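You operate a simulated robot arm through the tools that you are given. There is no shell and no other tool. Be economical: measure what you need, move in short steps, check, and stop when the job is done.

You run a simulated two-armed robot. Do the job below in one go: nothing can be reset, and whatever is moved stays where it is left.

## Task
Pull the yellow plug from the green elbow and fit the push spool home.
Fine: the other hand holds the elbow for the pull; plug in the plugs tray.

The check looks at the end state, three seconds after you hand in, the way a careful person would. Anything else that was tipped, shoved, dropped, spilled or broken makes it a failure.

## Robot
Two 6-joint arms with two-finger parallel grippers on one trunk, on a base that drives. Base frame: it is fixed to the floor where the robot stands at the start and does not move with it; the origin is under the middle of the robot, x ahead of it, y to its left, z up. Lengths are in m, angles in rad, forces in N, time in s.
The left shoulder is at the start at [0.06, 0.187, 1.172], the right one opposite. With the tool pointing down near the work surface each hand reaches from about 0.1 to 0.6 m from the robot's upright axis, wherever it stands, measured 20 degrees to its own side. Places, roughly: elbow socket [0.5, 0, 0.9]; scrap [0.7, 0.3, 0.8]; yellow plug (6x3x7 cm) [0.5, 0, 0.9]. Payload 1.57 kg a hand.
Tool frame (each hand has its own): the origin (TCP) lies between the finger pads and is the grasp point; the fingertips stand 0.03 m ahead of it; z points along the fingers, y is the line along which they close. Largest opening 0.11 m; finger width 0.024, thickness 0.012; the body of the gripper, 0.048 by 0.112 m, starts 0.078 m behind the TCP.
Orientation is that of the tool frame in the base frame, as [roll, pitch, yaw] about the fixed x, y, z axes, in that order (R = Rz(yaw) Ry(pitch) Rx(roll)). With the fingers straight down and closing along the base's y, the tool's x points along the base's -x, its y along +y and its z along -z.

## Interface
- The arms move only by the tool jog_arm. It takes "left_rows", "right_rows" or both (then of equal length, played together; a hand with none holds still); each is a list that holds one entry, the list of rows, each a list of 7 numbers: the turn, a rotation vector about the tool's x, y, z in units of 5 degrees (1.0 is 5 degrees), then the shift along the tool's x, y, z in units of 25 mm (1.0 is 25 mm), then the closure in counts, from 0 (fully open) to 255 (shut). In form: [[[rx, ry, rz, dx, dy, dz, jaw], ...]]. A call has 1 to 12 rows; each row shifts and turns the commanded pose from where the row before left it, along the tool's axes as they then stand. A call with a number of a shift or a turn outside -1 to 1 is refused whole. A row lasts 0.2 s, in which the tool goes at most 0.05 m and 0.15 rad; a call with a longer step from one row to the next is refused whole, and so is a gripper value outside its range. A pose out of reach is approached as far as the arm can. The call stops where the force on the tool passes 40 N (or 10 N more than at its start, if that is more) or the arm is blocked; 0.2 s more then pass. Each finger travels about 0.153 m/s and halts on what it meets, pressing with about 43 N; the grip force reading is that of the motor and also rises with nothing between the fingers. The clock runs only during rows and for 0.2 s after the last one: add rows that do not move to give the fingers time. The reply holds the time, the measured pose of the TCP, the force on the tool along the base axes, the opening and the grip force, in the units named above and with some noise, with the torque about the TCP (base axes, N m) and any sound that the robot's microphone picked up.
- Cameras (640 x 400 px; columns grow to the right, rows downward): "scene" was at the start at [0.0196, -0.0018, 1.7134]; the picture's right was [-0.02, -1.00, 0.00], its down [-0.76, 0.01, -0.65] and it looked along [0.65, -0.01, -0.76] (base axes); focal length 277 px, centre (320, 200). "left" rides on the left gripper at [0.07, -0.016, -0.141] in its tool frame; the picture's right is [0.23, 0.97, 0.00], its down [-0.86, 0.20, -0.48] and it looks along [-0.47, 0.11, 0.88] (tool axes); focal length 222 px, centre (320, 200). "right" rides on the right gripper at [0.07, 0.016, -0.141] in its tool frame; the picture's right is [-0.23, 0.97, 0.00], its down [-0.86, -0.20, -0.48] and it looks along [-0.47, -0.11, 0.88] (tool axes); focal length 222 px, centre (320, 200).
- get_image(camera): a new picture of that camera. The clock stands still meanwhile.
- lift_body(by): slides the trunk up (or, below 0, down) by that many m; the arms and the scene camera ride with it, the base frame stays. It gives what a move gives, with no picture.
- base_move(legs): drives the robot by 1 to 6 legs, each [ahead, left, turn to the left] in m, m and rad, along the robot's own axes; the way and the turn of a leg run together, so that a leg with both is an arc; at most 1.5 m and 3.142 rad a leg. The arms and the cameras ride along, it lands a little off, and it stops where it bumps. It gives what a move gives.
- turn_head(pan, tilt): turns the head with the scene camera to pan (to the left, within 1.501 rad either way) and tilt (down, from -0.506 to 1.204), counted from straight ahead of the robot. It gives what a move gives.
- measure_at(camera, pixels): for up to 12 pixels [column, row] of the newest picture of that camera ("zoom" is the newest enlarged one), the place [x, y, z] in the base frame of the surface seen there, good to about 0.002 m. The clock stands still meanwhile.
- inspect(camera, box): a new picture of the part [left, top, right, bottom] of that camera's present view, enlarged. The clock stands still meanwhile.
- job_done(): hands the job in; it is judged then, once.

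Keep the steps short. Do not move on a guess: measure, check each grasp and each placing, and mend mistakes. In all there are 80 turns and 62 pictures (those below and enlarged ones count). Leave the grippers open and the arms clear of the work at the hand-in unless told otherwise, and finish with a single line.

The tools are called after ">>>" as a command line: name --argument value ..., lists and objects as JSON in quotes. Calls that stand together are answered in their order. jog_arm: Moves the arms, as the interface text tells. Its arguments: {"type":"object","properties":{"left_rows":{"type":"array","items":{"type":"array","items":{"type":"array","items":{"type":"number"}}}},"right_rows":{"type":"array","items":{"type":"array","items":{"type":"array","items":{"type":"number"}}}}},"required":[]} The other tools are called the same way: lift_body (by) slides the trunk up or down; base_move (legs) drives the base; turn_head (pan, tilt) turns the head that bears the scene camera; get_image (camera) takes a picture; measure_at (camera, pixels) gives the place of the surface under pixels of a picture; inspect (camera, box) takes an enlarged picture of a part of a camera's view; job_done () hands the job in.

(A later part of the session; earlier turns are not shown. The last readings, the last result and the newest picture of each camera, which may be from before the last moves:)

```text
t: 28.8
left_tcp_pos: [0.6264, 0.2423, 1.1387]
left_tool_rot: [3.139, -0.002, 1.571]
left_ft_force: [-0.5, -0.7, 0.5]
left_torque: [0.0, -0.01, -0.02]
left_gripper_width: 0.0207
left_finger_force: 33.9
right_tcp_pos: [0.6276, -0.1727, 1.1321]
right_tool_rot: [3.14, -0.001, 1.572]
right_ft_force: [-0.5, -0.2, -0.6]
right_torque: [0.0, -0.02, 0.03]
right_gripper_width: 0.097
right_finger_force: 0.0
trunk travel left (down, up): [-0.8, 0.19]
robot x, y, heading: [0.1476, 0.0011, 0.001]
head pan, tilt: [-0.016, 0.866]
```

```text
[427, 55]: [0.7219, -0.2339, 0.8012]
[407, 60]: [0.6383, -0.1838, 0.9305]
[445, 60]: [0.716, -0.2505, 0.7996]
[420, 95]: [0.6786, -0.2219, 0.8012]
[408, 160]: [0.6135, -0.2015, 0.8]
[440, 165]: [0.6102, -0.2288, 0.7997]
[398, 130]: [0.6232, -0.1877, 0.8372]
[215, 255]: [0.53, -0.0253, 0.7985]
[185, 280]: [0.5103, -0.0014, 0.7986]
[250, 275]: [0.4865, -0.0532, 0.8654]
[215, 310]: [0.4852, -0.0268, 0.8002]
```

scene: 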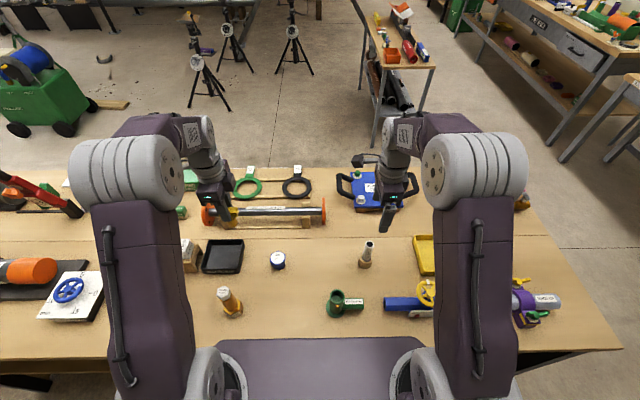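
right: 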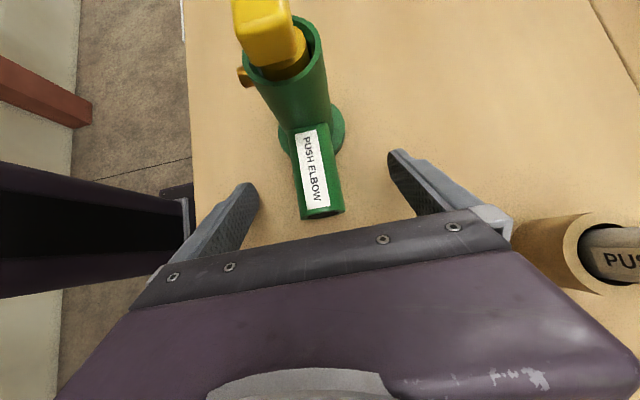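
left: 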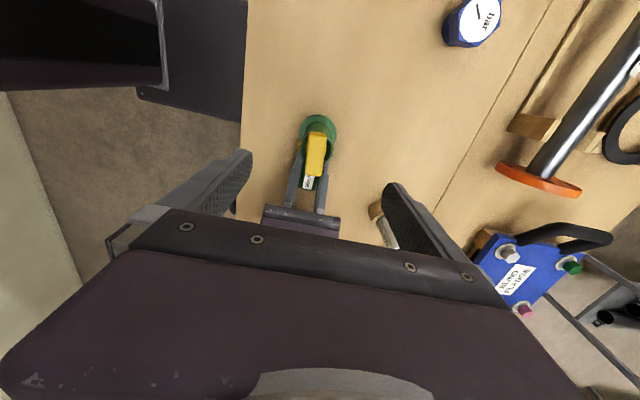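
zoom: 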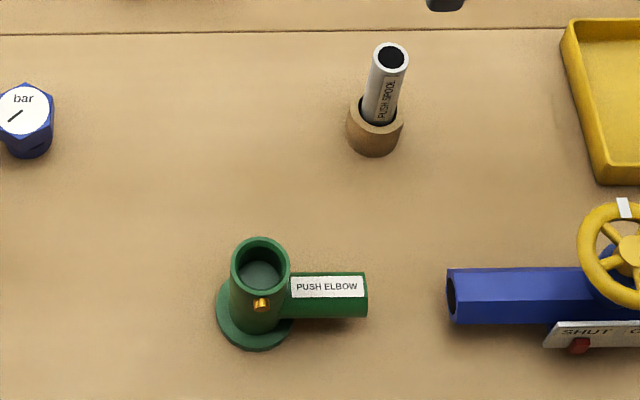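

Tray floor centre is ≈(0.675, 0.347, 0.805), walls up to ≈0.83. The left hand goes over it, first to z≈1.0.

>>> jog_arm --left_rows '[[[0, 0, 0, 0.69, 0.324, 0.2, 255], [0, 0, 0, 0.69, 0.324, 0.2, 255], [0, 0, 0, 0.69, 0.324, 0.2, 255], [0, 0, 0, 0.69, 0.324, 0.2, 255], [0, 0, 0, 0.69, 0.324, 0.2, 255], [0, 0, 0, 0.69, 0.324, 0.2, 255], [0, 0, 0, 0, 0, 0.8, 255], [0, 0, 0, 0, 0, 0.8, 255], [0, 0, 0, 0, 0, 0.8, 255], [0, 0, 0, 0, 0, 0.8, 255], [0, 0, 0, 0, 0, 0.8, 255], [0, 0, 0, 0, 0, 0, 255]]]'

>>> get_image --camera "left"

>>> inspect --camera "scene" --box '[160, 180, 320, 290]'

```text
t: 31.4
left_tcp_pos: [0.6777, 0.3463, 1.0079]
left_tool_rot: [-3.14, 0.0, 1.573]
left_ft_force: [-0.2, -0.3, -0.4]
left_torque: [-0.01, 0.01, 0.01]
left_gripper_width: 0.021
left_finger_force: 34.2
right_tcp_pos: [0.6291, -0.1719, 1.1307]
right_tool_rot: [3.141, -0.001, 1.573]
right_ft_force: [0.2, 0.7, 0.0]
right_torque: [0.0, -0.03, -0.02]
right_gripper_width: 0.0972
right_finger_force: 0.0
trunk travel left (down, up): [-0.8, 0.19]
robot x, y, heading: [0.1455, 0.0024, -0.001]
head pan, tilt: [-0.016, 0.866]
```

```text
28 pictures are left
```

left: 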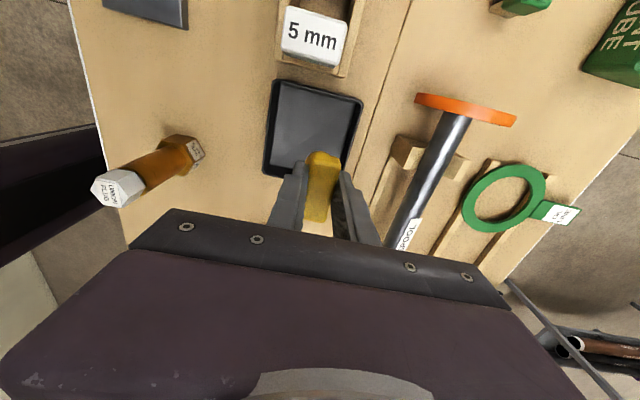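

```text
3.64 times, centred on (240, 235) of scene
```

zoom: 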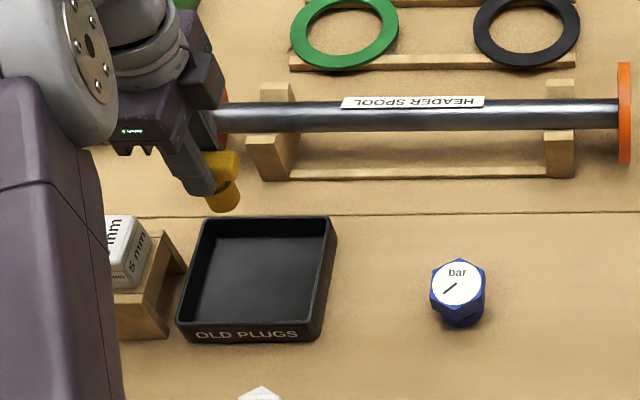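

The plug hangs over the tray, the gripper is clear of the rack and the header spool. I lower it to TCP z≈0.886.

>>> jog_arm --left_rows '[[[0, 0, 0, 0, 0, 0.7, 255], [0, 0, 0, 0, 0, 0.7, 255], [0, 0, 0, 0, 0, 0.7, 255], [0, 0, 0, 0, 0, 0.7, 255], [0, 0, 0, 0, 0, 0.7, 255], [0, 0, 0, 0, 0, 0.7, 255], [0, 0, 0, 0, 0, 0.6, 255], [0, 0, 0, 0, 0, 0, 255]]]'

>>> inspect --camera "scene" --box '[160, 180, 320, 290]'

```text
t: 33.2
left_tcp_pos: [0.6782, 0.345, 0.8876]
left_tool_rot: [3.141, 0.0, 1.571]
left_ft_force: [-1.1, -0.6, -0.8]
left_torque: [-0.03, -0.01, 0.0]
left_gripper_width: 0.0207
left_finger_force: 34.2
right_tcp_pos: [0.6311, -0.1719, 1.1295]
right_tool_rot: [-3.14, 0.0, 1.574]
right_ft_force: [-0.3, 0.3, -0.2]
right_torque: [0.02, 0.0, 0.0]
right_gripper_width: 0.0969
right_finger_force: 0.1
trunk travel left (down, up): [-0.8, 0.19]
robot x, y, heading: [0.1524, 0.0008, 0.005]
head pan, tilt: [-0.016, 0.866]
```

```text
3.64 times, centred on (240, 235) of scene
```

zoom: 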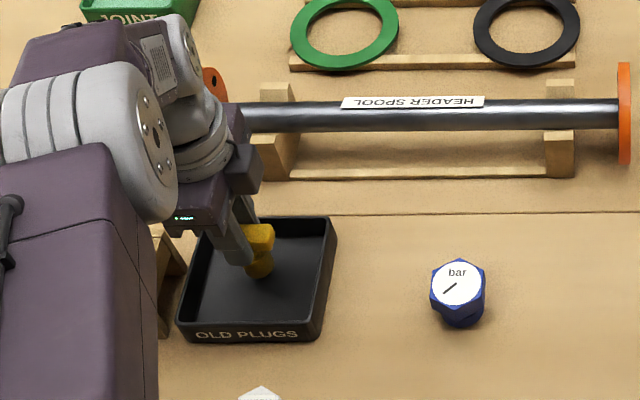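

Lowering the last bit in tiny steps until it touches the tray floor.

>>> jog_arm --left_rows '[[[0, 0, 0, 0, 0, 0.12, 255], [0, 0, 0, 0, 0, 0.12, 255], [0, 0, 0, 0, 0, 0.12, 255], [0, 0, 0, 0, 0, 0, 255]]]'

>>> inspect --camera "left" --box '[220, 80, 420, 240]'

```text
t: 34.2
left_tcp_pos: [0.6772, 0.3477, 0.8779]
left_tool_rot: [-3.141, 0.0, 1.572]
left_ft_force: [0.2, -0.4, -0.5]
left_torque: [-0.01, 0.0, 0.01]
left_gripper_width: 0.0209
left_finger_force: 34.6
right_tcp_pos: [0.6305, -0.1711, 1.1306]
right_tool_rot: [-3.141, 0.001, 1.573]
right_ft_force: [1.4, 0.2, -0.4]
right_torque: [-0.03, 0.04, -0.01]
right_gripper_width: 0.0969
right_finger_force: 0.1
trunk travel left (down, up): [-0.8, 0.19]
robot x, y, heading: [0.1475, 0.0013, 0.001]
head pan, tilt: [-0.016, 0.866]
```

```text
2.50 times, centred on (320, 160) of left
```

zoom: 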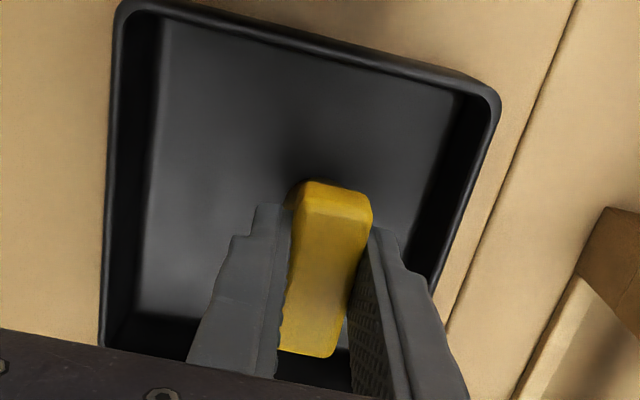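

No touch yet; a few more millimetres.

>>> jog_arm --left_rows '[[[0, 0, 0, 0, 0, 0.1, 255], [0, 0, 0, 0, 0, 0.1, 255], [0, 0, 0, 0, 0, 0, 255]]]'

```text
t: 35.0
left_tcp_pos: [0.6777, 0.3448, 0.8772]
left_tool_rot: [3.133, -0.002, 1.572]
left_ft_force: [0.6, 3.3, 25.7]
left_torque: [0.1, -0.07, -0.01]
left_gripper_width: 0.0209
left_finger_force: 34.2
right_tcp_pos: [0.6271, -0.1737, 1.1317]
right_tool_rot: [3.137, -0.003, 1.572]
right_ft_force: [0.4, 0.5, 0.5]
right_torque: [-0.03, -0.01, -0.02]
right_gripper_width: 0.097
right_finger_force: 0.0
trunk travel left (down, up): [-0.8, 0.19]
robot x, y, heading: [0.1513, 0.0027, -0.001]
head pan, tilt: [-0.016, 0.866]
```

Contact on the tray floor (25 N up). I ease up 4 mm to unload, open gently, and then lift away.

>>> jog_arm --left_rows '[[[0, 0, 0, 0, 0, -0.18, 255], [0, 0, 0, 0, 0, 0, 190], [0, 0, 0, 0, 0, 0, 150], [0, 0, 0, 0, 0, 0, 110], [0, 0, 0, 0, 0, 0, 110], [0, 0, 0, 0, 0, -0.4, 110], [0, 0, 0, 0, 0, -0.8, 110], [0, 0, 0, 0, 0, -1, 110], [0, 0, 0, 0, 0, -1, 110], [0, 0, 0, 0, 0, -1, 110], [0, 0, 0, 0, 0, -1, 110], [0, 0, 0, 0, 0, -1, 110]]]'

>>> inspect --camera "scene" --box '[160, 180, 320, 290]'

```text
t: 37.6
left_tcp_pos: [0.6769, 0.3449, 1.0329]
left_tool_rot: [3.141, 0.0, 1.572]
left_ft_force: [0.1, -0.2, -0.2]
left_torque: [-0.03, -0.02, 0.01]
left_gripper_width: 0.0626
left_finger_force: 0.1
right_tcp_pos: [0.63, -0.1733, 1.1307]
right_tool_rot: [3.141, 0.0, 1.573]
right_ft_force: [0.4, -0.4, 0.0]
right_torque: [0.01, -0.04, -0.05]
right_gripper_width: 0.0969
right_finger_force: 0.1
trunk travel left (down, up): [-0.8, 0.19]
robot x, y, heading: [0.1514, -0.0016, 0.009]
head pan, tilt: [-0.016, 0.866]
```

```text
3.64 times, centred on (240, 235) of scene
```

zoom: 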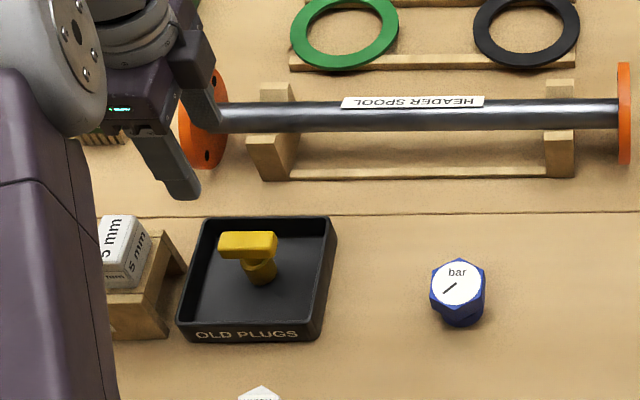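

The plug stands in the tray. The left hand rises clear, and I look at the spool with the right camera.

>>> jog_arm --left_rows '[[[0, 0, 0, 0, 0, -1, 60], [0, 0, 0, 0, 0, -1, 0], [0, 0, 0, 0, 0, -1, 0], [0, 0, 0, 0, 0, -1, 0], [0, 0, 0, 0, 0, -1, 0], [0, 0, 0, 0, 0, -1, 0]]]'

>>> inspect --camera "right" --box '[160, 0, 480, 220]'

>>> inspect --camera "scene" --box '[320, 235, 384, 275]'

```text
t: 39.0
left_tcp_pos: [0.6771, 0.3459, 1.1822]
left_tool_rot: [3.141, 0.0, 1.572]
left_ft_force: [-0.4, -0.1, 1.1]
left_torque: [0.01, -0.02, -0.01]
left_gripper_width: 0.1101
left_finger_force: 0.0
right_tcp_pos: [0.6298, -0.1718, 1.1303]
right_tool_rot: [3.141, 0.001, 1.572]
right_ft_force: [0.3, -0.1, -0.1]
right_torque: [0.03, 0.01, -0.02]
right_gripper_width: 0.0969
right_finger_force: 0.0
trunk travel left (down, up): [-0.8, 0.19]
robot x, y, heading: [0.1484, 0.0025, 0.004]
head pan, tilt: [-0.016, 0.866]
```

```text
1.82 times, centred on (320, 110) of right
```

zoom: 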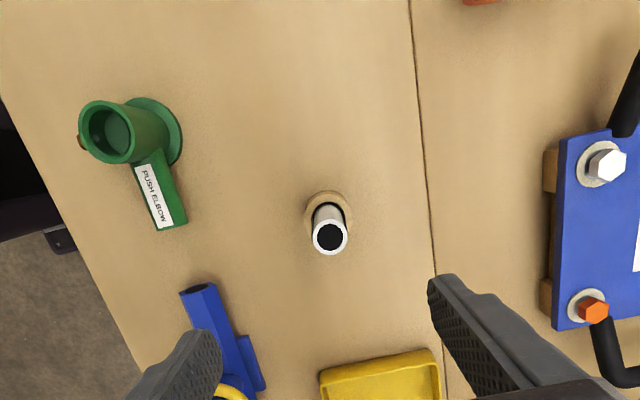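

```text
10.00 times, centred on (352, 255) of scene
```

zoom: 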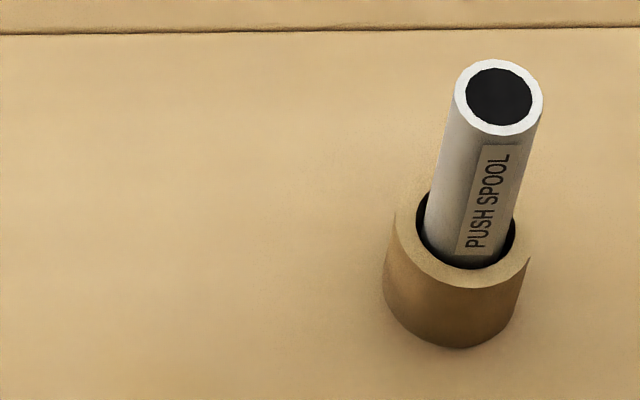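

>>> measure_at --camera "zoom" --pixels '[[458, 95], [539, 95], [498, 130], [498, 63], [430, 210], [515, 215], [500, 95], [405, 215], [525, 260], [440, 260]]'

>>> get_image --camera "right"

>>> measure_at --camera "right" --pixels '[[333, 119], [349, 129], [333, 139], [207, 70], [231, 70], [219, 57], [219, 86], [219, 71], [330, 125]]'

```text
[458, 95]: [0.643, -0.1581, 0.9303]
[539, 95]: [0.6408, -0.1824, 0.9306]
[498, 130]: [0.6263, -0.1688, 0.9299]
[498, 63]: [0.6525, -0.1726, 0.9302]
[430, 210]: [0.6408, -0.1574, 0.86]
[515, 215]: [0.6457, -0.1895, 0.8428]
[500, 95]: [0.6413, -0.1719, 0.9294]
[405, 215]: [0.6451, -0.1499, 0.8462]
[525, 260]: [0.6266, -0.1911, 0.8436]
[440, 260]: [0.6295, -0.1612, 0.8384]
```

```text
21 pictures are left
```

right: 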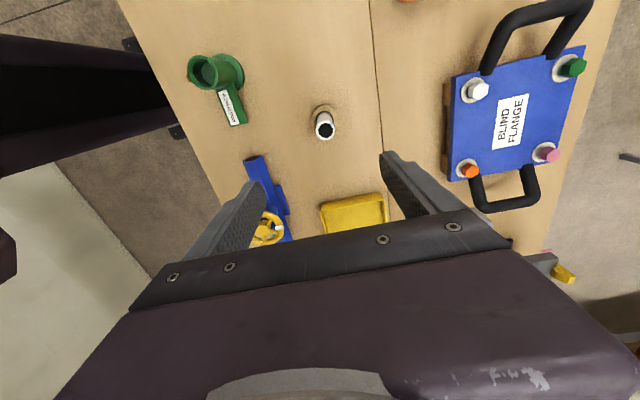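

```text
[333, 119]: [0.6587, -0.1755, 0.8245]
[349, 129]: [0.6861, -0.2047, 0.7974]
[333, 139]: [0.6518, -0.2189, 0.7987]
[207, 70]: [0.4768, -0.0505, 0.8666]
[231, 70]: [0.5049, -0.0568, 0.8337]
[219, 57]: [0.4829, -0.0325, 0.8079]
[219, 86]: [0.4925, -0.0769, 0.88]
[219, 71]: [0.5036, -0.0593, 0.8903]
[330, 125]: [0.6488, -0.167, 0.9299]
```

Spool axis is (0.640, −0.170), top 0.930, Ø≈0.026; cup top is 0.845. I lower the open right hand around it to TCP z≈0.905.

>>> jog_arm --right_rows '[[[0, 0, 0, 0.04, 0.2, 0.9, 30], [0, 0, 0, 0.04, 0.2, 0.9, 30], [0, 0, 0, 0, 0, 0.9, 30], [0, 0, 0, 0, 0, 0.9, 30], [0, 0, 0, 0, 0, 0.9, 30], [0, 0, 0, 0, 0, 0.9, 30], [0, 0, 0, 0, 0, 0.9, 30], [0, 0, 0, 0, 0, 0.9, 30], [0, 0, 0, 0, 0, 0.9, 30], [0, 0, 0, 0, 0, 0.9, 30], [0, 0, 0, 0, 0, 0, 30]]]'

>>> inspect --camera "right" --box '[220, 80, 420, 230]'

>>> inspect --camera "scene" --box '[304, 220, 400, 320]'

```text
t: 41.4
left_tcp_pos: [0.6758, 0.3463, 1.1818]
left_tool_rot: [3.14, 0.0, 1.572]
left_ft_force: [0.1, -0.7, 0.3]
left_torque: [0.0, 0.01, 0.02]
left_gripper_width: 0.1101
left_finger_force: 0.1
right_tcp_pos: [0.6406, -0.1706, 0.9047]
right_tool_rot: [-3.141, -0.001, 1.574]
right_ft_force: [0.3, -1.0, 0.8]
right_torque: [0.0, 0.0, 0.05]
right_gripper_width: 0.0968
right_finger_force: 0.1
trunk travel left (down, up): [-0.8, 0.19]
robot x, y, heading: [0.1472, -0.0026, 0.001]
head pan, tilt: [-0.016, 0.866]
```

```text
2.67 times, centred on (320, 155) of right
```

zoom: 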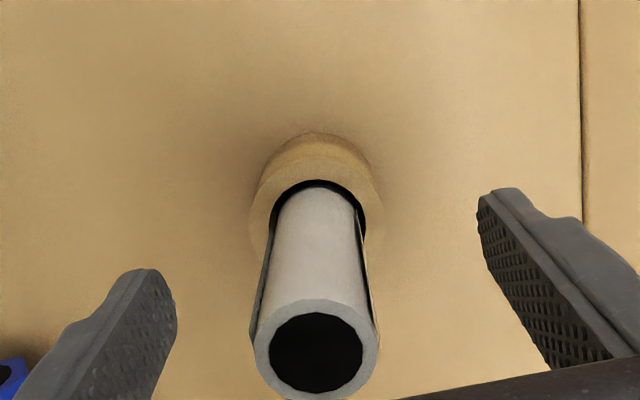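

```text
4.00 times, centred on (352, 270) of scene
```

zoom: 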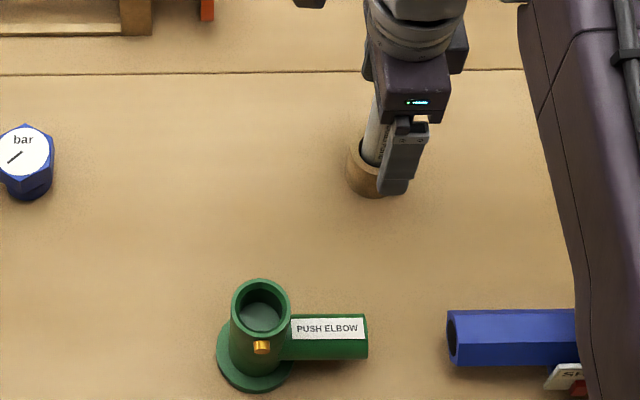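

>>> measure_at --camera "zoom" --pixels '[[382, 175], [395, 180], [408, 175], [390, 150], [416, 150], [372, 130], [262, 282], [234, 300], [289, 298], [262, 325], [262, 305], [262, 347]]'

```text
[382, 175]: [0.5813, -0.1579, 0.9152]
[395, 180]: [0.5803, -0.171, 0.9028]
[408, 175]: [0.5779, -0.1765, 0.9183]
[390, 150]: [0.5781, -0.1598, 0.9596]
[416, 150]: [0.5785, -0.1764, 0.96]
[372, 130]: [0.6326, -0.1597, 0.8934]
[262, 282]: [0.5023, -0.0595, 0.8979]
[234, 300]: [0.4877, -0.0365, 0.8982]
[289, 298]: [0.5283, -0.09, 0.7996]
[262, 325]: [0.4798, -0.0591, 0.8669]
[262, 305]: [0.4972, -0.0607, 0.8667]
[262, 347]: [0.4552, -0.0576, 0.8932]
```

The finger centre (y −0.168) matches the spool axis. The socket floor reads z≈0.867, rim 0.898. I close on the spool.

>>> jog_arm --right_rows '[[[0, 0, 0, 0, 0, 0, 130], [0, 0, 0, 0, 0, 0, 170], [0, 0, 0, 0, 0, 0, 200], [0, 0, 0, 0, 0, 0, 255], [0, 0, 0, 0, 0, 0, 255], [0, 0, 0, 0, 0, 0, 255]]]'

>>> jog_arm --right_rows '[[[0, 0, 0, 0, 0, -0.3, 255], [0, 0, 0, 0, 0, -0.3, 255], [0, 0, 0, 0, 0, -0.3, 255], [0, 0, 0, 0, 0, -0.6, 255], [0, 0, 0, 0, 0, -0.8, 255], [0, 0, 0, 0, 0, -0.8, 255], [0, 0, 0, 0, 0, -0.8, 255], [0, 0, 0, 0, 0, -0.8, 255], [0, 0, 0, 0, 0, -0.8, 255], [0, 0, 0, 0, 0, 0, 255]]]'

>>> get_image --camera "scene"

```text
t: 42.8
left_tcp_pos: [0.6776, 0.3458, 1.1823]
left_tool_rot: [3.14, 0.0, 1.573]
left_ft_force: [0.3, -0.4, -0.7]
left_torque: [0.0, -0.02, 0.06]
left_gripper_width: 0.1101
left_finger_force: 0.0
right_tcp_pos: [0.6405, -0.1713, 0.9046]
right_tool_rot: [3.141, 0.0, 1.574]
right_ft_force: [-0.4, -0.1, 0.0]
right_torque: [0.0, 0.0, 0.02]
right_gripper_width: 0.0266
right_finger_force: 37.5
trunk travel left (down, up): [-0.8, 0.19]
robot x, y, heading: [0.1479, -0.0013, -0.002]
head pan, tilt: [-0.016, 0.866]
```

```text
t: 45.0
left_tcp_pos: [0.6774, 0.3459, 1.1827]
left_tool_rot: [3.141, 0.0, 1.574]
left_ft_force: [-0.2, -0.1, -0.3]
left_torque: [0.0, 0.03, -0.01]
left_gripper_width: 0.1099
left_finger_force: 0.1
right_tcp_pos: [0.6411, -0.1698, 1.0432]
right_tool_rot: [-3.141, 0.001, 1.572]
right_ft_force: [0.6, -0.3, -0.7]
right_torque: [-0.01, 0.0, 0.0]
right_gripper_width: 0.0267
right_finger_force: 37.5
trunk travel left (down, up): [-0.8, 0.19]
robot x, y, heading: [0.1497, 0.0012, 0.002]
head pan, tilt: [-0.016, 0.866]
```

```text
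18 pictures are left
```

scene: 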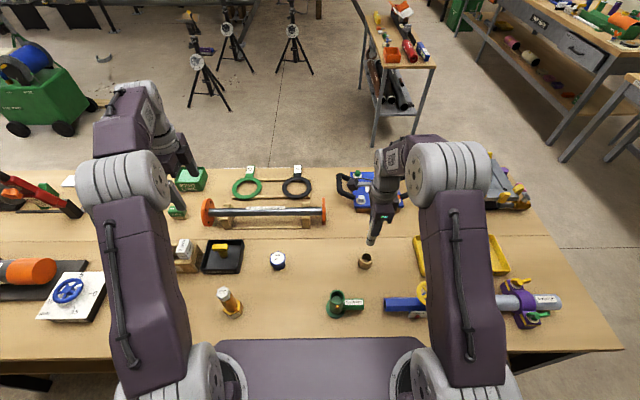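

The spool is out of its cup. I check its lower end and hang, and measure the socket rim precisely.

>>> inspect --camera "scene" --box '[344, 200, 408, 280]'

>>> measure_at --camera "zoom" --pixels '[[290, 225], [275, 210], [310, 215], [290, 200], [300, 170], [285, 235]]'

>>> inspect --camera "scene" --box '[312, 280, 376, 320]'

>>> measure_at --camera "zoom" --pixels '[[185, 170], [190, 150], [305, 170], [300, 150], [245, 115], [245, 200], [215, 125], [278, 125], [215, 195], [278, 195], [245, 150], [245, 240]]'

```text
5.00 times, centred on (376, 240) of scene
```

zoom: 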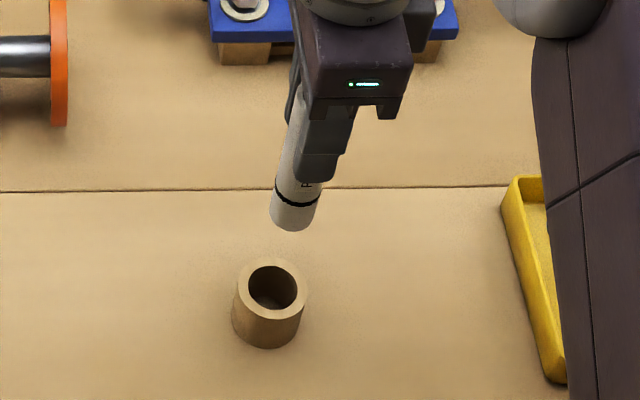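

```text
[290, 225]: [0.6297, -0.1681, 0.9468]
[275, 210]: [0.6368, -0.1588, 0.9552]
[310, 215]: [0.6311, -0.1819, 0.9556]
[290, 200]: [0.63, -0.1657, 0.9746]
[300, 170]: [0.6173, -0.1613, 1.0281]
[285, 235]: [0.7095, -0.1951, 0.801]
```

```text
10.00 times, centred on (344, 300) of scene
```

zoom: 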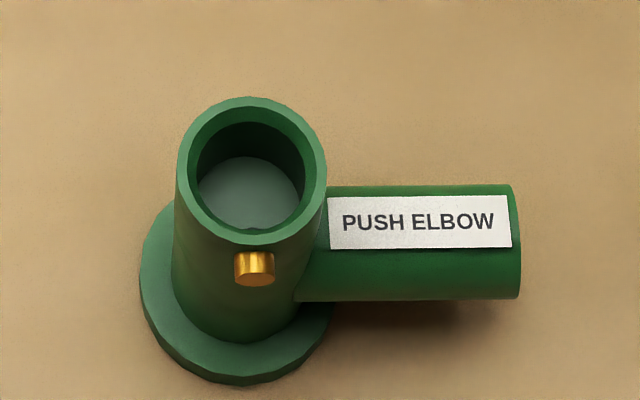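

```text
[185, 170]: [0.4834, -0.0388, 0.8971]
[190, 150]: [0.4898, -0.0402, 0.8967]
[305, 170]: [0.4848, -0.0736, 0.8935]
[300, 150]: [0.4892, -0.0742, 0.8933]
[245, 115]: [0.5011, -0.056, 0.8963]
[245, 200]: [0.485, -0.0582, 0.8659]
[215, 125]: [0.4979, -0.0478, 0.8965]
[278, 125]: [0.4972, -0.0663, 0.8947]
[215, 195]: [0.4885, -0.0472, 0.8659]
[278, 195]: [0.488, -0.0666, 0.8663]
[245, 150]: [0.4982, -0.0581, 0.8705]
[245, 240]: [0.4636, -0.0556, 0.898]
```

The spool hangs straight, with a black depth mark about 3 cm above its bottom (bottom = TCP − 0.100). The socket centre is ≈(0.484, −0.059), rim 0.897, floor 0.866. I bring the spool over the socket at this height.

>>> jog_arm --right_rows '[[[0, 0, 0, 0.556, -0.793, 0, 255], [0, 0, 0, 0.556, -0.793, 0, 255], [0, 0, 0, 0.556, -0.793, 0, 255], [0, 0, 0, 0.556, -0.793, 0, 255], [0, 0, 0, 0.556, -0.793, 0, 255], [0, 0, 0, 0.556, -0.793, 0, 255], [0, 0, 0, 0.556, -0.793, 0, 255], [0, 0, 0, 0.556, -0.793, 0, 255], [0, 0, 0, 0, 0, 0, 255], [0, 0, 0, 0, 0, 0, 255]]]'

>>> inspect --camera "scene" --box '[304, 250, 400, 325]'

```text
t: 47.2
left_tcp_pos: [0.6762, 0.3463, 1.1829]
left_tool_rot: [3.141, 0.0, 1.573]
left_ft_force: [-0.3, 0.4, -0.1]
left_torque: [0.0, 0.01, 0.01]
left_gripper_width: 0.11
left_finger_force: 0.1
right_tcp_pos: [0.4806, -0.0588, 1.0429]
right_tool_rot: [-3.141, 0.0, 1.575]
right_ft_force: [-0.7, 0.0, -0.4]
right_torque: [0.01, 0.0, 0.01]
right_gripper_width: 0.0266
right_finger_force: 36.9
trunk travel left (down, up): [-0.8, 0.19]
robot x, y, heading: [0.1504, -0.0012, 0.0]
head pan, tilt: [-0.016, 0.866]
```

```text
5.33 times, centred on (352, 288) of scene
```

zoom: 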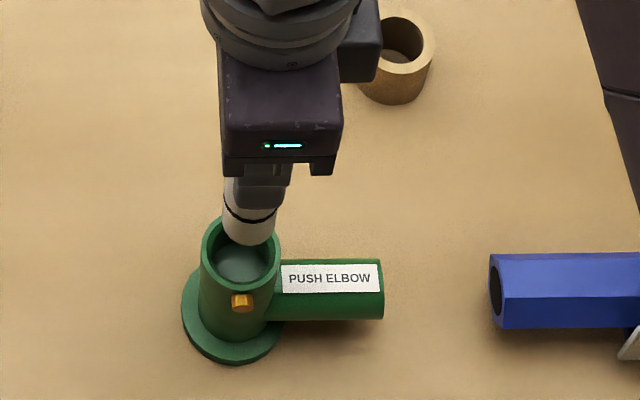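

>>> measure_at --camera "zoom" --pixels '[[224, 233], [250, 242], [274, 231], [226, 225], [273, 224], [250, 225], [204, 250], [278, 250], [241, 288], [226, 205]]'

>>> inspect --camera "right" --box '[220, 60, 420, 230]'

```text
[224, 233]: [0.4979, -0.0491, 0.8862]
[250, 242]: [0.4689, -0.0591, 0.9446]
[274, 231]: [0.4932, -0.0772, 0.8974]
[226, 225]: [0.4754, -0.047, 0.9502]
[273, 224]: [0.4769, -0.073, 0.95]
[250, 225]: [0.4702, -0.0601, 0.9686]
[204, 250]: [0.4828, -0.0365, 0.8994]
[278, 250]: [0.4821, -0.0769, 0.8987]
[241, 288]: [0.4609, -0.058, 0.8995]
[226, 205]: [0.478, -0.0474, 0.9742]
```

```text
2.35 times, centred on (320, 145) of right
```

zoom: 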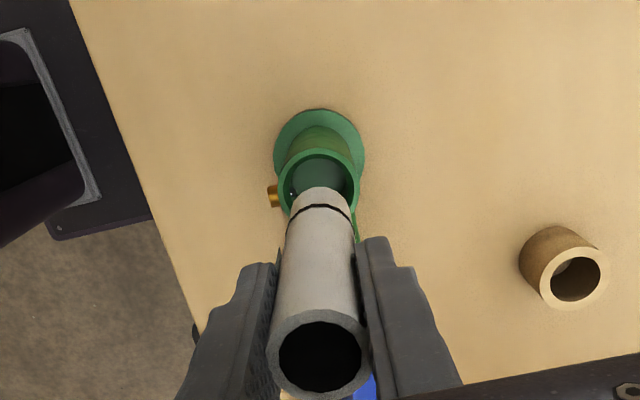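

Spool axis (0.483, −0.060), socket (0.483, −0.058). I nudge +1.5 mm in y and go down 0.055 with the last part slow, so the tip just enters.

>>> jog_arm --right_rows '[[[0, 0, 0, 0.06, 0, 0.5, 255], [0, 0, 0, 0, 0, 0.5, 255], [0, 0, 0, 0, 0, 0.5, 255], [0, 0, 0, 0, 0, 0.2, 255], [0, 0, 0, 0, 0, 0.2, 255], [0, 0, 0, 0, 0, 0.15, 255], [0, 0, 0, 0, 0, 0.15, 255], [0, 0, 0, 0, 0, 0, 255]]]'

>>> inspect --camera "scene" --box '[304, 250, 400, 325]'

```text
t: 49.0
left_tcp_pos: [0.677, 0.3458, 1.1829]
left_tool_rot: [-3.141, 0.0, 1.574]
left_ft_force: [-0.6, -0.8, 0.7]
left_torque: [-0.01, -0.02, 0.0]
left_gripper_width: 0.11
left_finger_force: 0.0
right_tcp_pos: [0.4819, -0.0574, 0.9869]
right_tool_rot: [-3.141, -0.001, 1.572]
right_ft_force: [0.2, 0.8, -1.1]
right_torque: [-0.02, 0.03, -0.01]
right_gripper_width: 0.0271
right_finger_force: 37.9
trunk travel left (down, up): [-0.8, 0.19]
robot x, y, heading: [0.1453, 0.001, 0.003]
head pan, tilt: [-0.016, 0.866]
```

```text
5.33 times, centred on (352, 288) of scene
```

zoom: 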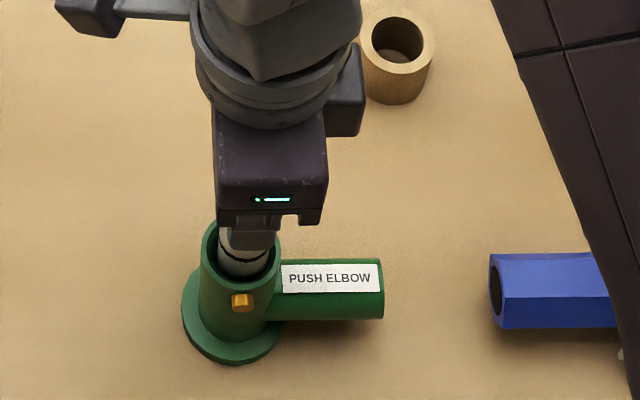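

The tip is in the socket without force. I continue slowly down to the stop.

>>> jog_arm --right_rows '[[[0, 0, 0, 0, 0, 0.15, 255], [0, 0, 0, 0, 0, 0.15, 255], [0, 0, 0, 0, 0, 0.15, 255], [0, 0, 0, 0, 0, 0.15, 255], [0, 0, 0, 0, 0, 0.1, 255], [0, 0, 0, 0, 0, 0.1, 255], [0, 0, 0, 0, 0, 0.1, 255], [0, 0, 0, 0, 0, 0, 255]]]'

>>> inspect --camera "scene" --box '[312, 275, 376, 325]'

```text
t: 50.8
left_tcp_pos: [0.6746, 0.347, 1.1842]
left_tool_rot: [3.14, 0.001, 1.572]
left_ft_force: [0.0, -0.2, 0.5]
left_torque: [0.02, -0.05, 0.02]
left_gripper_width: 0.1102
left_finger_force: 0.0
right_tcp_pos: [0.4801, -0.0565, 0.9661]
right_tool_rot: [3.138, 0.001, 1.572]
right_ft_force: [2.7, 1.7, 26.2]
right_torque: [0.23, -0.21, -0.01]
right_gripper_width: 0.0267
right_finger_force: 37.6
trunk travel left (down, up): [-0.8, 0.19]
robot x, y, heading: [0.1518, 0.0029, -0.0]
head pan, tilt: [-0.016, 0.866]
```

```text
8.00 times, centred on (344, 300) of scene
```

zoom: 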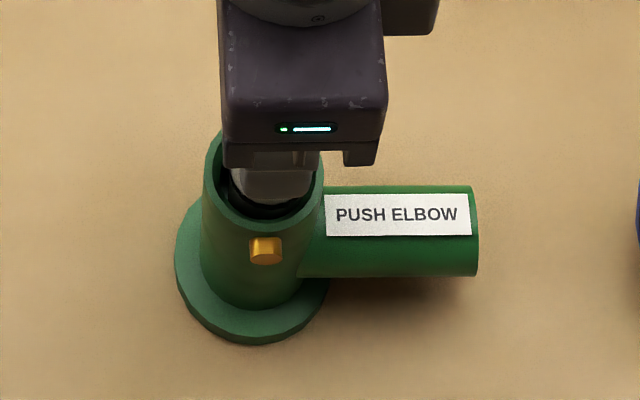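

It met resistance at tip z≈0.866, the socket floor (26 N). I press slightly more to be sure it is home, listening for a click.

>>> jog_arm --right_rows '[[[0, 0, 0, 0, 0, 0.06, 255], [0, 0, 0, 0, 0, 0.06, 255], [0, 0, 0, 0, 0, 0.06, 255], [0, 0, 0, 0, 0, 0.06, 255], [0, 0, 0, 0, 0, 0, 255]]]'

```text
t: 52.0
left_tcp_pos: [0.6739, 0.3476, 1.1842]
left_tool_rot: [3.14, 0.001, 1.572]
left_ft_force: [-0.2, -0.3, -0.8]
left_torque: [0.02, -0.01, -0.03]
left_gripper_width: 0.1102
left_finger_force: 0.0
right_tcp_pos: [0.4803, -0.0582, 0.9602]
right_tool_rot: [3.137, -0.001, 1.573]
right_ft_force: [2.6, -0.2, 34.7]
right_torque: [-0.05, -0.12, 0.01]
right_gripper_width: 0.0271
right_finger_force: 37.2
trunk travel left (down, up): [-0.8, 0.19]
robot x, y, heading: [0.1496, 0.0, 0.005]
head pan, tilt: [-0.016, 0.866]
```

TCP went 6 mm lower; I check whether the spool went in or slipped in the grip.

>>> inspect --camera "right" --box '[240, 80, 400, 230]'

>>> inspect --camera "scene" --box '[312, 275, 376, 325]'

>>> measure_at --camera "zoom" --pixels '[[270, 195], [265, 232], [240, 190], [300, 190], [270, 180], [260, 215], [250, 340]]'

```text
2.67 times, centred on (320, 155) of right
```

zoom: 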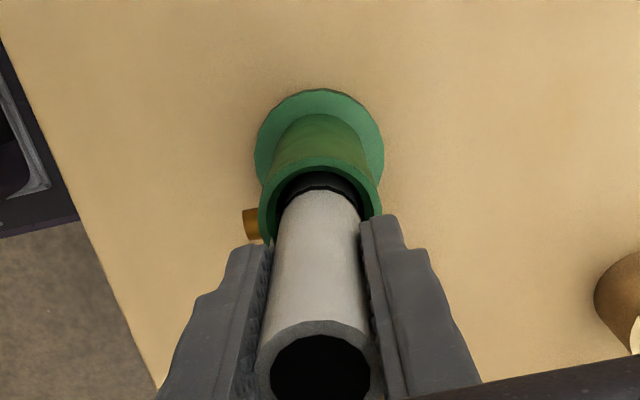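

```text
8.00 times, centred on (344, 300) of scene
```

zoom: 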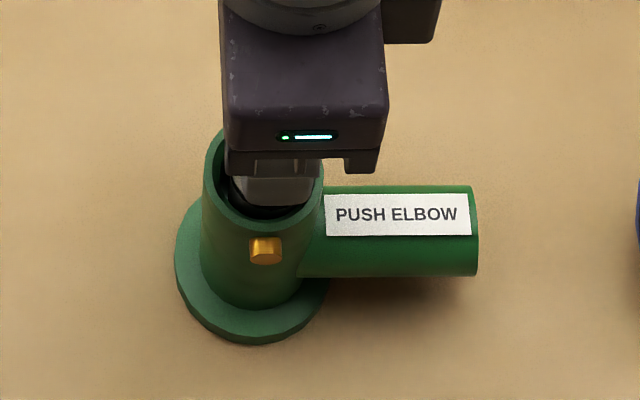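

```text
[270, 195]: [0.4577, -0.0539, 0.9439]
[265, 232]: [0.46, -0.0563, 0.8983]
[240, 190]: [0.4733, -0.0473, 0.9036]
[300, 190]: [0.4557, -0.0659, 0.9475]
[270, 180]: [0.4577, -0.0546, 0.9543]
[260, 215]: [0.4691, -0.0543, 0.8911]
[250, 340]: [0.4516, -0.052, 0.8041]
```

The spool's top moved about 6 mm up relative to the fingers, so it slipped in the grip: it was already bottomed at the floor. I unload, open, lift clear and inspect the depth mark.

>>> jog_arm --right_rows '[[[0, 0, 0, 0, 0, -0.2, 255], [0, 0, 0, 0, 0, 0, 190], [0, 0, 0, 0, 0, 0, 150], [0, 0, 0, 0, 0, 0, 110], [0, 0, 0, 0, 0, 0, 110], [0, 0, 0, 0, 0, -0.6, 110], [0, 0, 0, 0, 0, -0.9, 110], [0, 0, 0, 0, 0, -0.9, 110], [0, 0, 0, 0, 0, -0.9, 110], [0, 0, 0, 0, 0, -0.9, 110], [0, 0, 0, 0, 0, -0.9, 110], [0, 0, 0, 0, 0, -0.9, 110]]]'

>>> inspect --camera "scene" --box '[312, 275, 376, 325]'

>>> inspect --camera "right" --box '[260, 80, 380, 200]'

```text
t: 54.6
left_tcp_pos: [0.677, 0.3459, 1.1829]
left_tool_rot: [-3.14, -0.001, 1.573]
left_ft_force: [-0.3, 0.2, -0.6]
left_torque: [-0.03, -0.02, -0.01]
left_gripper_width: 0.1099
left_finger_force: 0.1
right_tcp_pos: [0.4819, -0.0582, 1.1148]
right_tool_rot: [-3.14, 0.002, 1.572]
right_ft_force: [-0.8, -0.1, -0.3]
right_torque: [0.03, 0.01, -0.02]
right_gripper_width: 0.0626
right_finger_force: 0.1
trunk travel left (down, up): [-0.8, 0.19]
robot x, y, heading: [0.1493, 0.0036, 0.002]
head pan, tilt: [-0.016, 0.866]
```

```text
8.00 times, centred on (344, 300) of scene
```

zoom: 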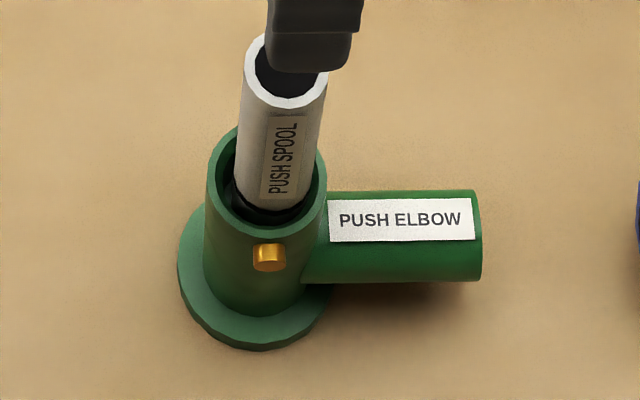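

```text
3.33 times, centred on (320, 140) of right
```

zoom: 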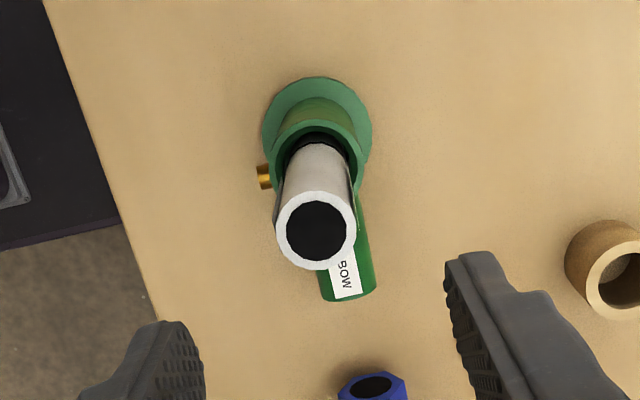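

I measure the spool's top and the mark against the rim.

>>> measure_at --camera "zoom" --pixels '[[290, 195], [345, 205], [320, 260], [280, 240], [352, 240], [320, 150], [320, 137], [300, 140], [340, 140]]'

>>> inspect --camera "scene" --box '[328, 280, 360, 310]'

>>> measure_at --camera "zoom" --pixels '[[310, 215], [310, 190], [310, 170], [310, 240], [255, 190], [365, 190], [310, 60], [255, 100], [330, 100]]'

```text
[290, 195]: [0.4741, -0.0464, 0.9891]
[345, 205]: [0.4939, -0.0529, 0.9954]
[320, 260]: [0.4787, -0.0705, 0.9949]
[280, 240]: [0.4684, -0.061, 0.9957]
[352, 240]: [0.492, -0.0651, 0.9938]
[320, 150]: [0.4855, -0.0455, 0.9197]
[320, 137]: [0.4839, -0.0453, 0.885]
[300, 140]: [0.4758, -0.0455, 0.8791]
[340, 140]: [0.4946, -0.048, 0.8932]
```

```text
13.33 times, centred on (344, 295) of scene
```

zoom: 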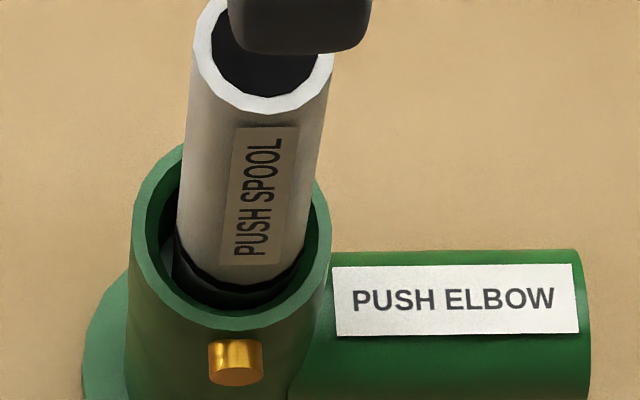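

```text
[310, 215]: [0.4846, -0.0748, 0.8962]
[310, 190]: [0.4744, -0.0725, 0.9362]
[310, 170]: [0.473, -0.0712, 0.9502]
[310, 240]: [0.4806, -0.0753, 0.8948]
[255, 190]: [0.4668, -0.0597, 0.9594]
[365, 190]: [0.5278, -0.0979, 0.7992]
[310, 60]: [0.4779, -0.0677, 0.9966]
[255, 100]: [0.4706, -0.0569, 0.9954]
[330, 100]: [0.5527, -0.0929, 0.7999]
```

>>> measure_at --camera "zoom" --pixels '[[185, 255], [185, 275], [210, 275], [210, 285], [210, 300], [240, 285], [240, 300], [270, 280], [230, 310], [235, 362], [215, 260], [235, 318]]'

```text
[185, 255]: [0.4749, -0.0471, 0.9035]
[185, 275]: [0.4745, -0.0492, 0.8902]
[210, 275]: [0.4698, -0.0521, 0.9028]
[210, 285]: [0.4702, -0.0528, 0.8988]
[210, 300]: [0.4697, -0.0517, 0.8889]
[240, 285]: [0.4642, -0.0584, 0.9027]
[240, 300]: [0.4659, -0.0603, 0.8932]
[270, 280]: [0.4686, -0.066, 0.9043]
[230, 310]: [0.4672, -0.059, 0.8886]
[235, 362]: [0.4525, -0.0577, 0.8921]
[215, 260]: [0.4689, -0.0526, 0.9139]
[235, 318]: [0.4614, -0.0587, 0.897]
```

The black band still spans about z 0.890–0.904, straddling the rim, and the top is at 0.995: it may be 3–4 mm short. I close the fingers above it and press down on the spool's top end.

>>> jog_arm --right_rows '[[[0, 0, 0, 0, 0, 0, 200], [0, 0, 0, 0, 0, 0, 255], [0, 0, 0, 0, 0, 0, 255], [0, 0, 0, 0, 0, 0.8, 255], [0, 0, 0, 0, 0, 0.8, 255], [0, 0, 0, 0, 0, 0.8, 255], [0, 0, 0, 0, 0, 0.8, 255], [0, 0, 0, 0, 0, 0.15, 255], [0, 0, 0, 0, 0, 0, 255]]]'

>>> jog_arm --right_rows '[[[0, 0, 0, 0, 0, 0.08, 255], [0, 0, 0, 0, 0, 0.08, 255], [0, 0, 0, 0, 0, 0.08, 255], [0, 0, 0, 0, 0, 0.08, 255], [0, 0, 0, 0, 0, 0.08, 255], [0, 0, 0, 0, 0, 0.08, 255], [0, 0, 0, 0, 0, 0.08, 255], [0, 0, 0, 0, 0, 0.08, 255], [0, 0, 0, 0, 0, 0, 255]]]'

```text
t: 56.6
left_tcp_pos: [0.676, 0.3469, 1.1825]
left_tool_rot: [-3.14, 0.001, 1.573]
left_ft_force: [-0.4, -0.7, 0.6]
left_torque: [0.02, -0.03, -0.01]
left_gripper_width: 0.11
left_finger_force: 0.0
right_tcp_pos: [0.4818, -0.0572, 1.03]
right_tool_rot: [3.141, -0.001, 1.571]
right_ft_force: [-0.6, 0.2, 0.0]
right_torque: [-0.01, -0.03, 0.02]
right_gripper_width: 0.0002
right_finger_force: 21.0
trunk travel left (down, up): [-0.8, 0.19]
robot x, y, heading: [0.1491, 0.0023, 0.001]
head pan, tilt: [-0.016, 0.866]
```

```text
t: 57.7
left_tcp_pos: [0.6753, 0.3474, 1.184]
left_tool_rot: [3.138, 0.0, 1.572]
left_ft_force: [0.4, -0.5, 0.7]
left_torque: [-0.01, 0.04, 0.02]
left_gripper_width: 0.1098
left_finger_force: 0.0
right_tcp_pos: [0.4824, -0.0551, 1.026]
right_tool_rot: [3.13, -0.005, 1.572]
right_ft_force: [-0.8, -1.3, 31.8]
right_torque: [-0.29, 0.1, -0.01]
right_gripper_width: 0.0
right_finger_force: 21.4
trunk travel left (down, up): [-0.8, 0.19]
robot x, y, heading: [0.1488, 0.0015, 0.003]
head pan, tilt: [-0.016, 0.866]
stopped in row 5 (right hand): the force on the tool passed its limit (the readings are from after the stop); the commanded pose is now the measured one
```

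It pushes back at tip z 0.996 with 40 N and hasn't moved. The limit follows the starting force, so I press on in small steps.

>>> jog_arm --right_rows '[[[0, 0, 0, 0, 0, 0.08, 255], [0, 0, 0, 0, 0, 0.08, 255], [0, 0, 0, 0, 0, 0.08, 255]]]'

>>> jog_arm --right_rows '[[[0, 0, 0, 0, 0, 0.08, 255], [0, 0, 0, 0, 0, 0.08, 255], [0, 0, 0, 0, 0, 0.08, 255]]]'

>>> inspect --camera "scene" --box '[328, 270, 368, 310]'

```text
t: 58.0
left_tcp_pos: [0.6749, 0.3468, 1.1834]
left_tool_rot: [3.141, 0.0, 1.572]
left_ft_force: [-0.1, -0.3, -0.5]
left_torque: [0.02, -0.01, -0.03]
left_gripper_width: 0.1101
left_finger_force: 0.1
right_tcp_pos: [0.4844, -0.0562, 1.0266]
right_tool_rot: [3.127, -0.006, 1.573]
right_ft_force: [-0.1, -2.7, 28.3]
right_torque: [-0.31, 0.1, 0.01]
right_gripper_width: 0.0
right_finger_force: 21.3
trunk travel left (down, up): [-0.8, 0.19]
robot x, y, heading: [0.1492, -0.0017, 0.002]
head pan, tilt: [-0.016, 0.866]
stopped in row 1 (right hand): the force on the tool passed its limit (the readings are from after the stop); the commanded pose is now the measured one
```

```text
t: 58.3
left_tcp_pos: [0.6757, 0.3472, 1.1834]
left_tool_rot: [-3.141, 0.0, 1.57]
left_ft_force: [-0.7, 0.7, -0.4]
left_torque: [-0.01, -0.03, 0.0]
left_gripper_width: 0.1099
left_finger_force: 0.1
right_tcp_pos: [0.4865, -0.0544, 1.0256]
right_tool_rot: [3.122, -0.008, 1.572]
right_ft_force: [-2.3, -0.8, 25.9]
right_torque: [-0.32, 0.14, -0.03]
right_gripper_width: 0.0001
right_finger_force: 21.6
trunk travel left (down, up): [-0.8, 0.19]
robot x, y, heading: [0.1514, -0.0004, 0.002]
head pan, tilt: [-0.016, 0.866]
stopped in row 1 (right hand): the force on the tool passed its limit (the readings are from after the stop); the commanded pose is now the measured one
```

```text
10.00 times, centred on (348, 290) of scene
```

zoom: 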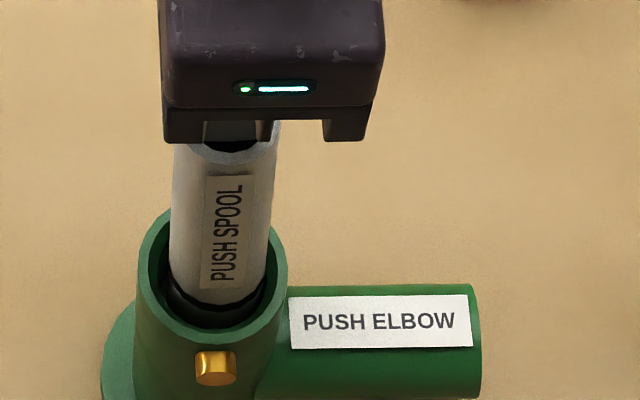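

I think I see it: my 5 mm ease-up was done with the jaws still shut, so it drew the spool back about 4 mm after it had bottomed. Friction now holds it there. Pressing off-axis tilts the hand, so I'll back off, straighten, regrip and push with the grip, then open without lifting.

>>> jog_arm --right_rows '[[[0, 0, 0, 0, 0, -0.5, 255], [0.225, -0.09, 0, 0, 0, -0.8, 255], [0, 0, 0, -0.14, -0.2, -0.5, 150], [0, 0, 0, 0, 0, 0, 110], [0, 0, 0, 0, 0, 0, 110], [0, 0, 0, 0, 0, 0, 110]]]'

>>> inspect --camera "scene" --box '[328, 270, 368, 310]'

>>> measure_at --camera "zoom" --pixels '[[240, 170], [225, 180], [190, 165], [265, 170], [230, 155], [172, 240], [272, 240], [175, 290], [215, 318], [260, 300], [215, 305]]'

```text
t: 59.7
left_tcp_pos: [0.6783, 0.3464, 1.1824]
left_tool_rot: [-3.14, 0.0, 1.571]
left_ft_force: [0.2, -0.3, -0.1]
left_torque: [0.01, -0.02, 0.01]
left_gripper_width: 0.1101
left_finger_force: 0.0
right_tcp_pos: [0.4811, -0.0605, 1.0697]
right_tool_rot: [-3.137, 0.003, 1.571]
right_ft_force: [0.5, -0.2, 0.3]
right_torque: [-0.01, 0.02, -0.01]
right_gripper_width: 0.0628
right_finger_force: 0.1
trunk travel left (down, up): [-0.8, 0.19]
robot x, y, heading: [0.1488, 0.001, 0.007]
head pan, tilt: [-0.016, 0.866]
```

```text
10.00 times, centred on (348, 290) of scene
```

zoom: 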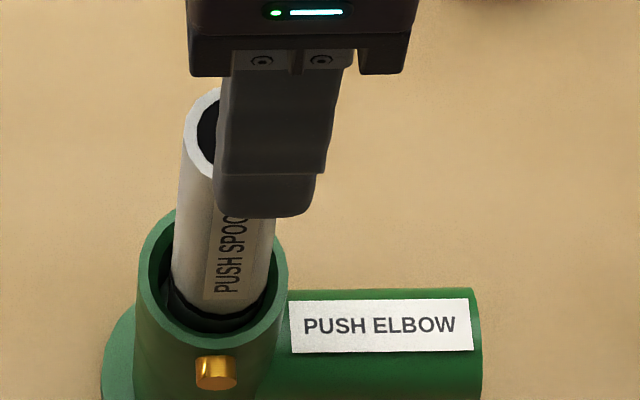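

```text
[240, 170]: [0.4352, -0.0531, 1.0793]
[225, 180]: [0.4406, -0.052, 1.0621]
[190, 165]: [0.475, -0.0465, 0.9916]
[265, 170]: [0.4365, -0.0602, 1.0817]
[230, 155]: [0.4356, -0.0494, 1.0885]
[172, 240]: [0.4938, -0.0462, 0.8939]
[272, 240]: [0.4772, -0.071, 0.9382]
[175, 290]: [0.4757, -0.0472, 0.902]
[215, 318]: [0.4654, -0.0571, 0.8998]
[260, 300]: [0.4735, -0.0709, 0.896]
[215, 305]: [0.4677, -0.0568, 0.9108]
```

The spool is upright at (≈0.481, −0.0585). I lower the open fingers to TCP z≈0.970 and close.

>>> jog_arm --right_rows '[[[0, 0, 0, 0.06, 0, 0.8, 110], [0, 0, 0, 0, 0, 0.8, 110], [0, 0, 0, 0, 0, 0.8, 110], [0, 0, 0, 0, 0, 0.8, 110], [0, 0, 0, 0, 0, 0.8, 110], [0, 0, 0, 0, 0, 0, 150], [0, 0, 0, 0, 0, 0, 200], [0, 0, 0, 0, 0, 0, 255], [0, 0, 0, 0, 0, 0, 255], [0, 0, 0, 0, 0, 0, 255]]]'

>>> jog_arm --right_rows '[[[0, 0, 0, 0, 0, 0.1, 255], [0, 0, 0, 0, 0, 0.1, 255], [0, 0, 0, 0, 0, 0.1, 255], [0, 0, 0, 0, 0, 0, 255]]]'

```text
t: 61.9
left_tcp_pos: [0.6774, 0.3466, 1.1816]
left_tool_rot: [-3.138, 0.0, 1.572]
left_ft_force: [1.1, -0.1, -0.7]
left_torque: [-0.01, 0.01, -0.03]
left_gripper_width: 0.1103
left_finger_force: 0.1
right_tcp_pos: [0.4817, -0.0583, 0.9695]
right_tool_rot: [-3.135, 0.001, 1.574]
right_ft_force: [0.0, -0.5, 0.6]
right_torque: [0.0, -0.01, 0.02]
right_gripper_width: 0.0267
right_finger_force: 37.3
trunk travel left (down, up): [-0.8, 0.19]
robot x, y, heading: [0.1449, 0.001, 0.001]
head pan, tilt: [-0.016, 0.866]
```

```text
t: 62.9
left_tcp_pos: [0.6764, 0.3464, 1.1829]
left_tool_rot: [-3.141, 0.0, 1.572]
left_ft_force: [0.5, -0.5, -1.4]
left_torque: [0.0, -0.02, -0.02]
left_gripper_width: 0.1103
left_finger_force: 0.0
right_tcp_pos: [0.4801, -0.0583, 0.9617]
right_tool_rot: [-3.141, 0.003, 1.573]
right_ft_force: [2.9, -0.2, 28.6]
right_torque: [0.08, -0.2, 0.02]
right_gripper_width: 0.0265
right_finger_force: 37.4
trunk travel left (down, up): [-0.8, 0.19]
robot x, y, heading: [0.1502, 0.0009, -0.003]
head pan, tilt: [-0.016, 0.866]
```

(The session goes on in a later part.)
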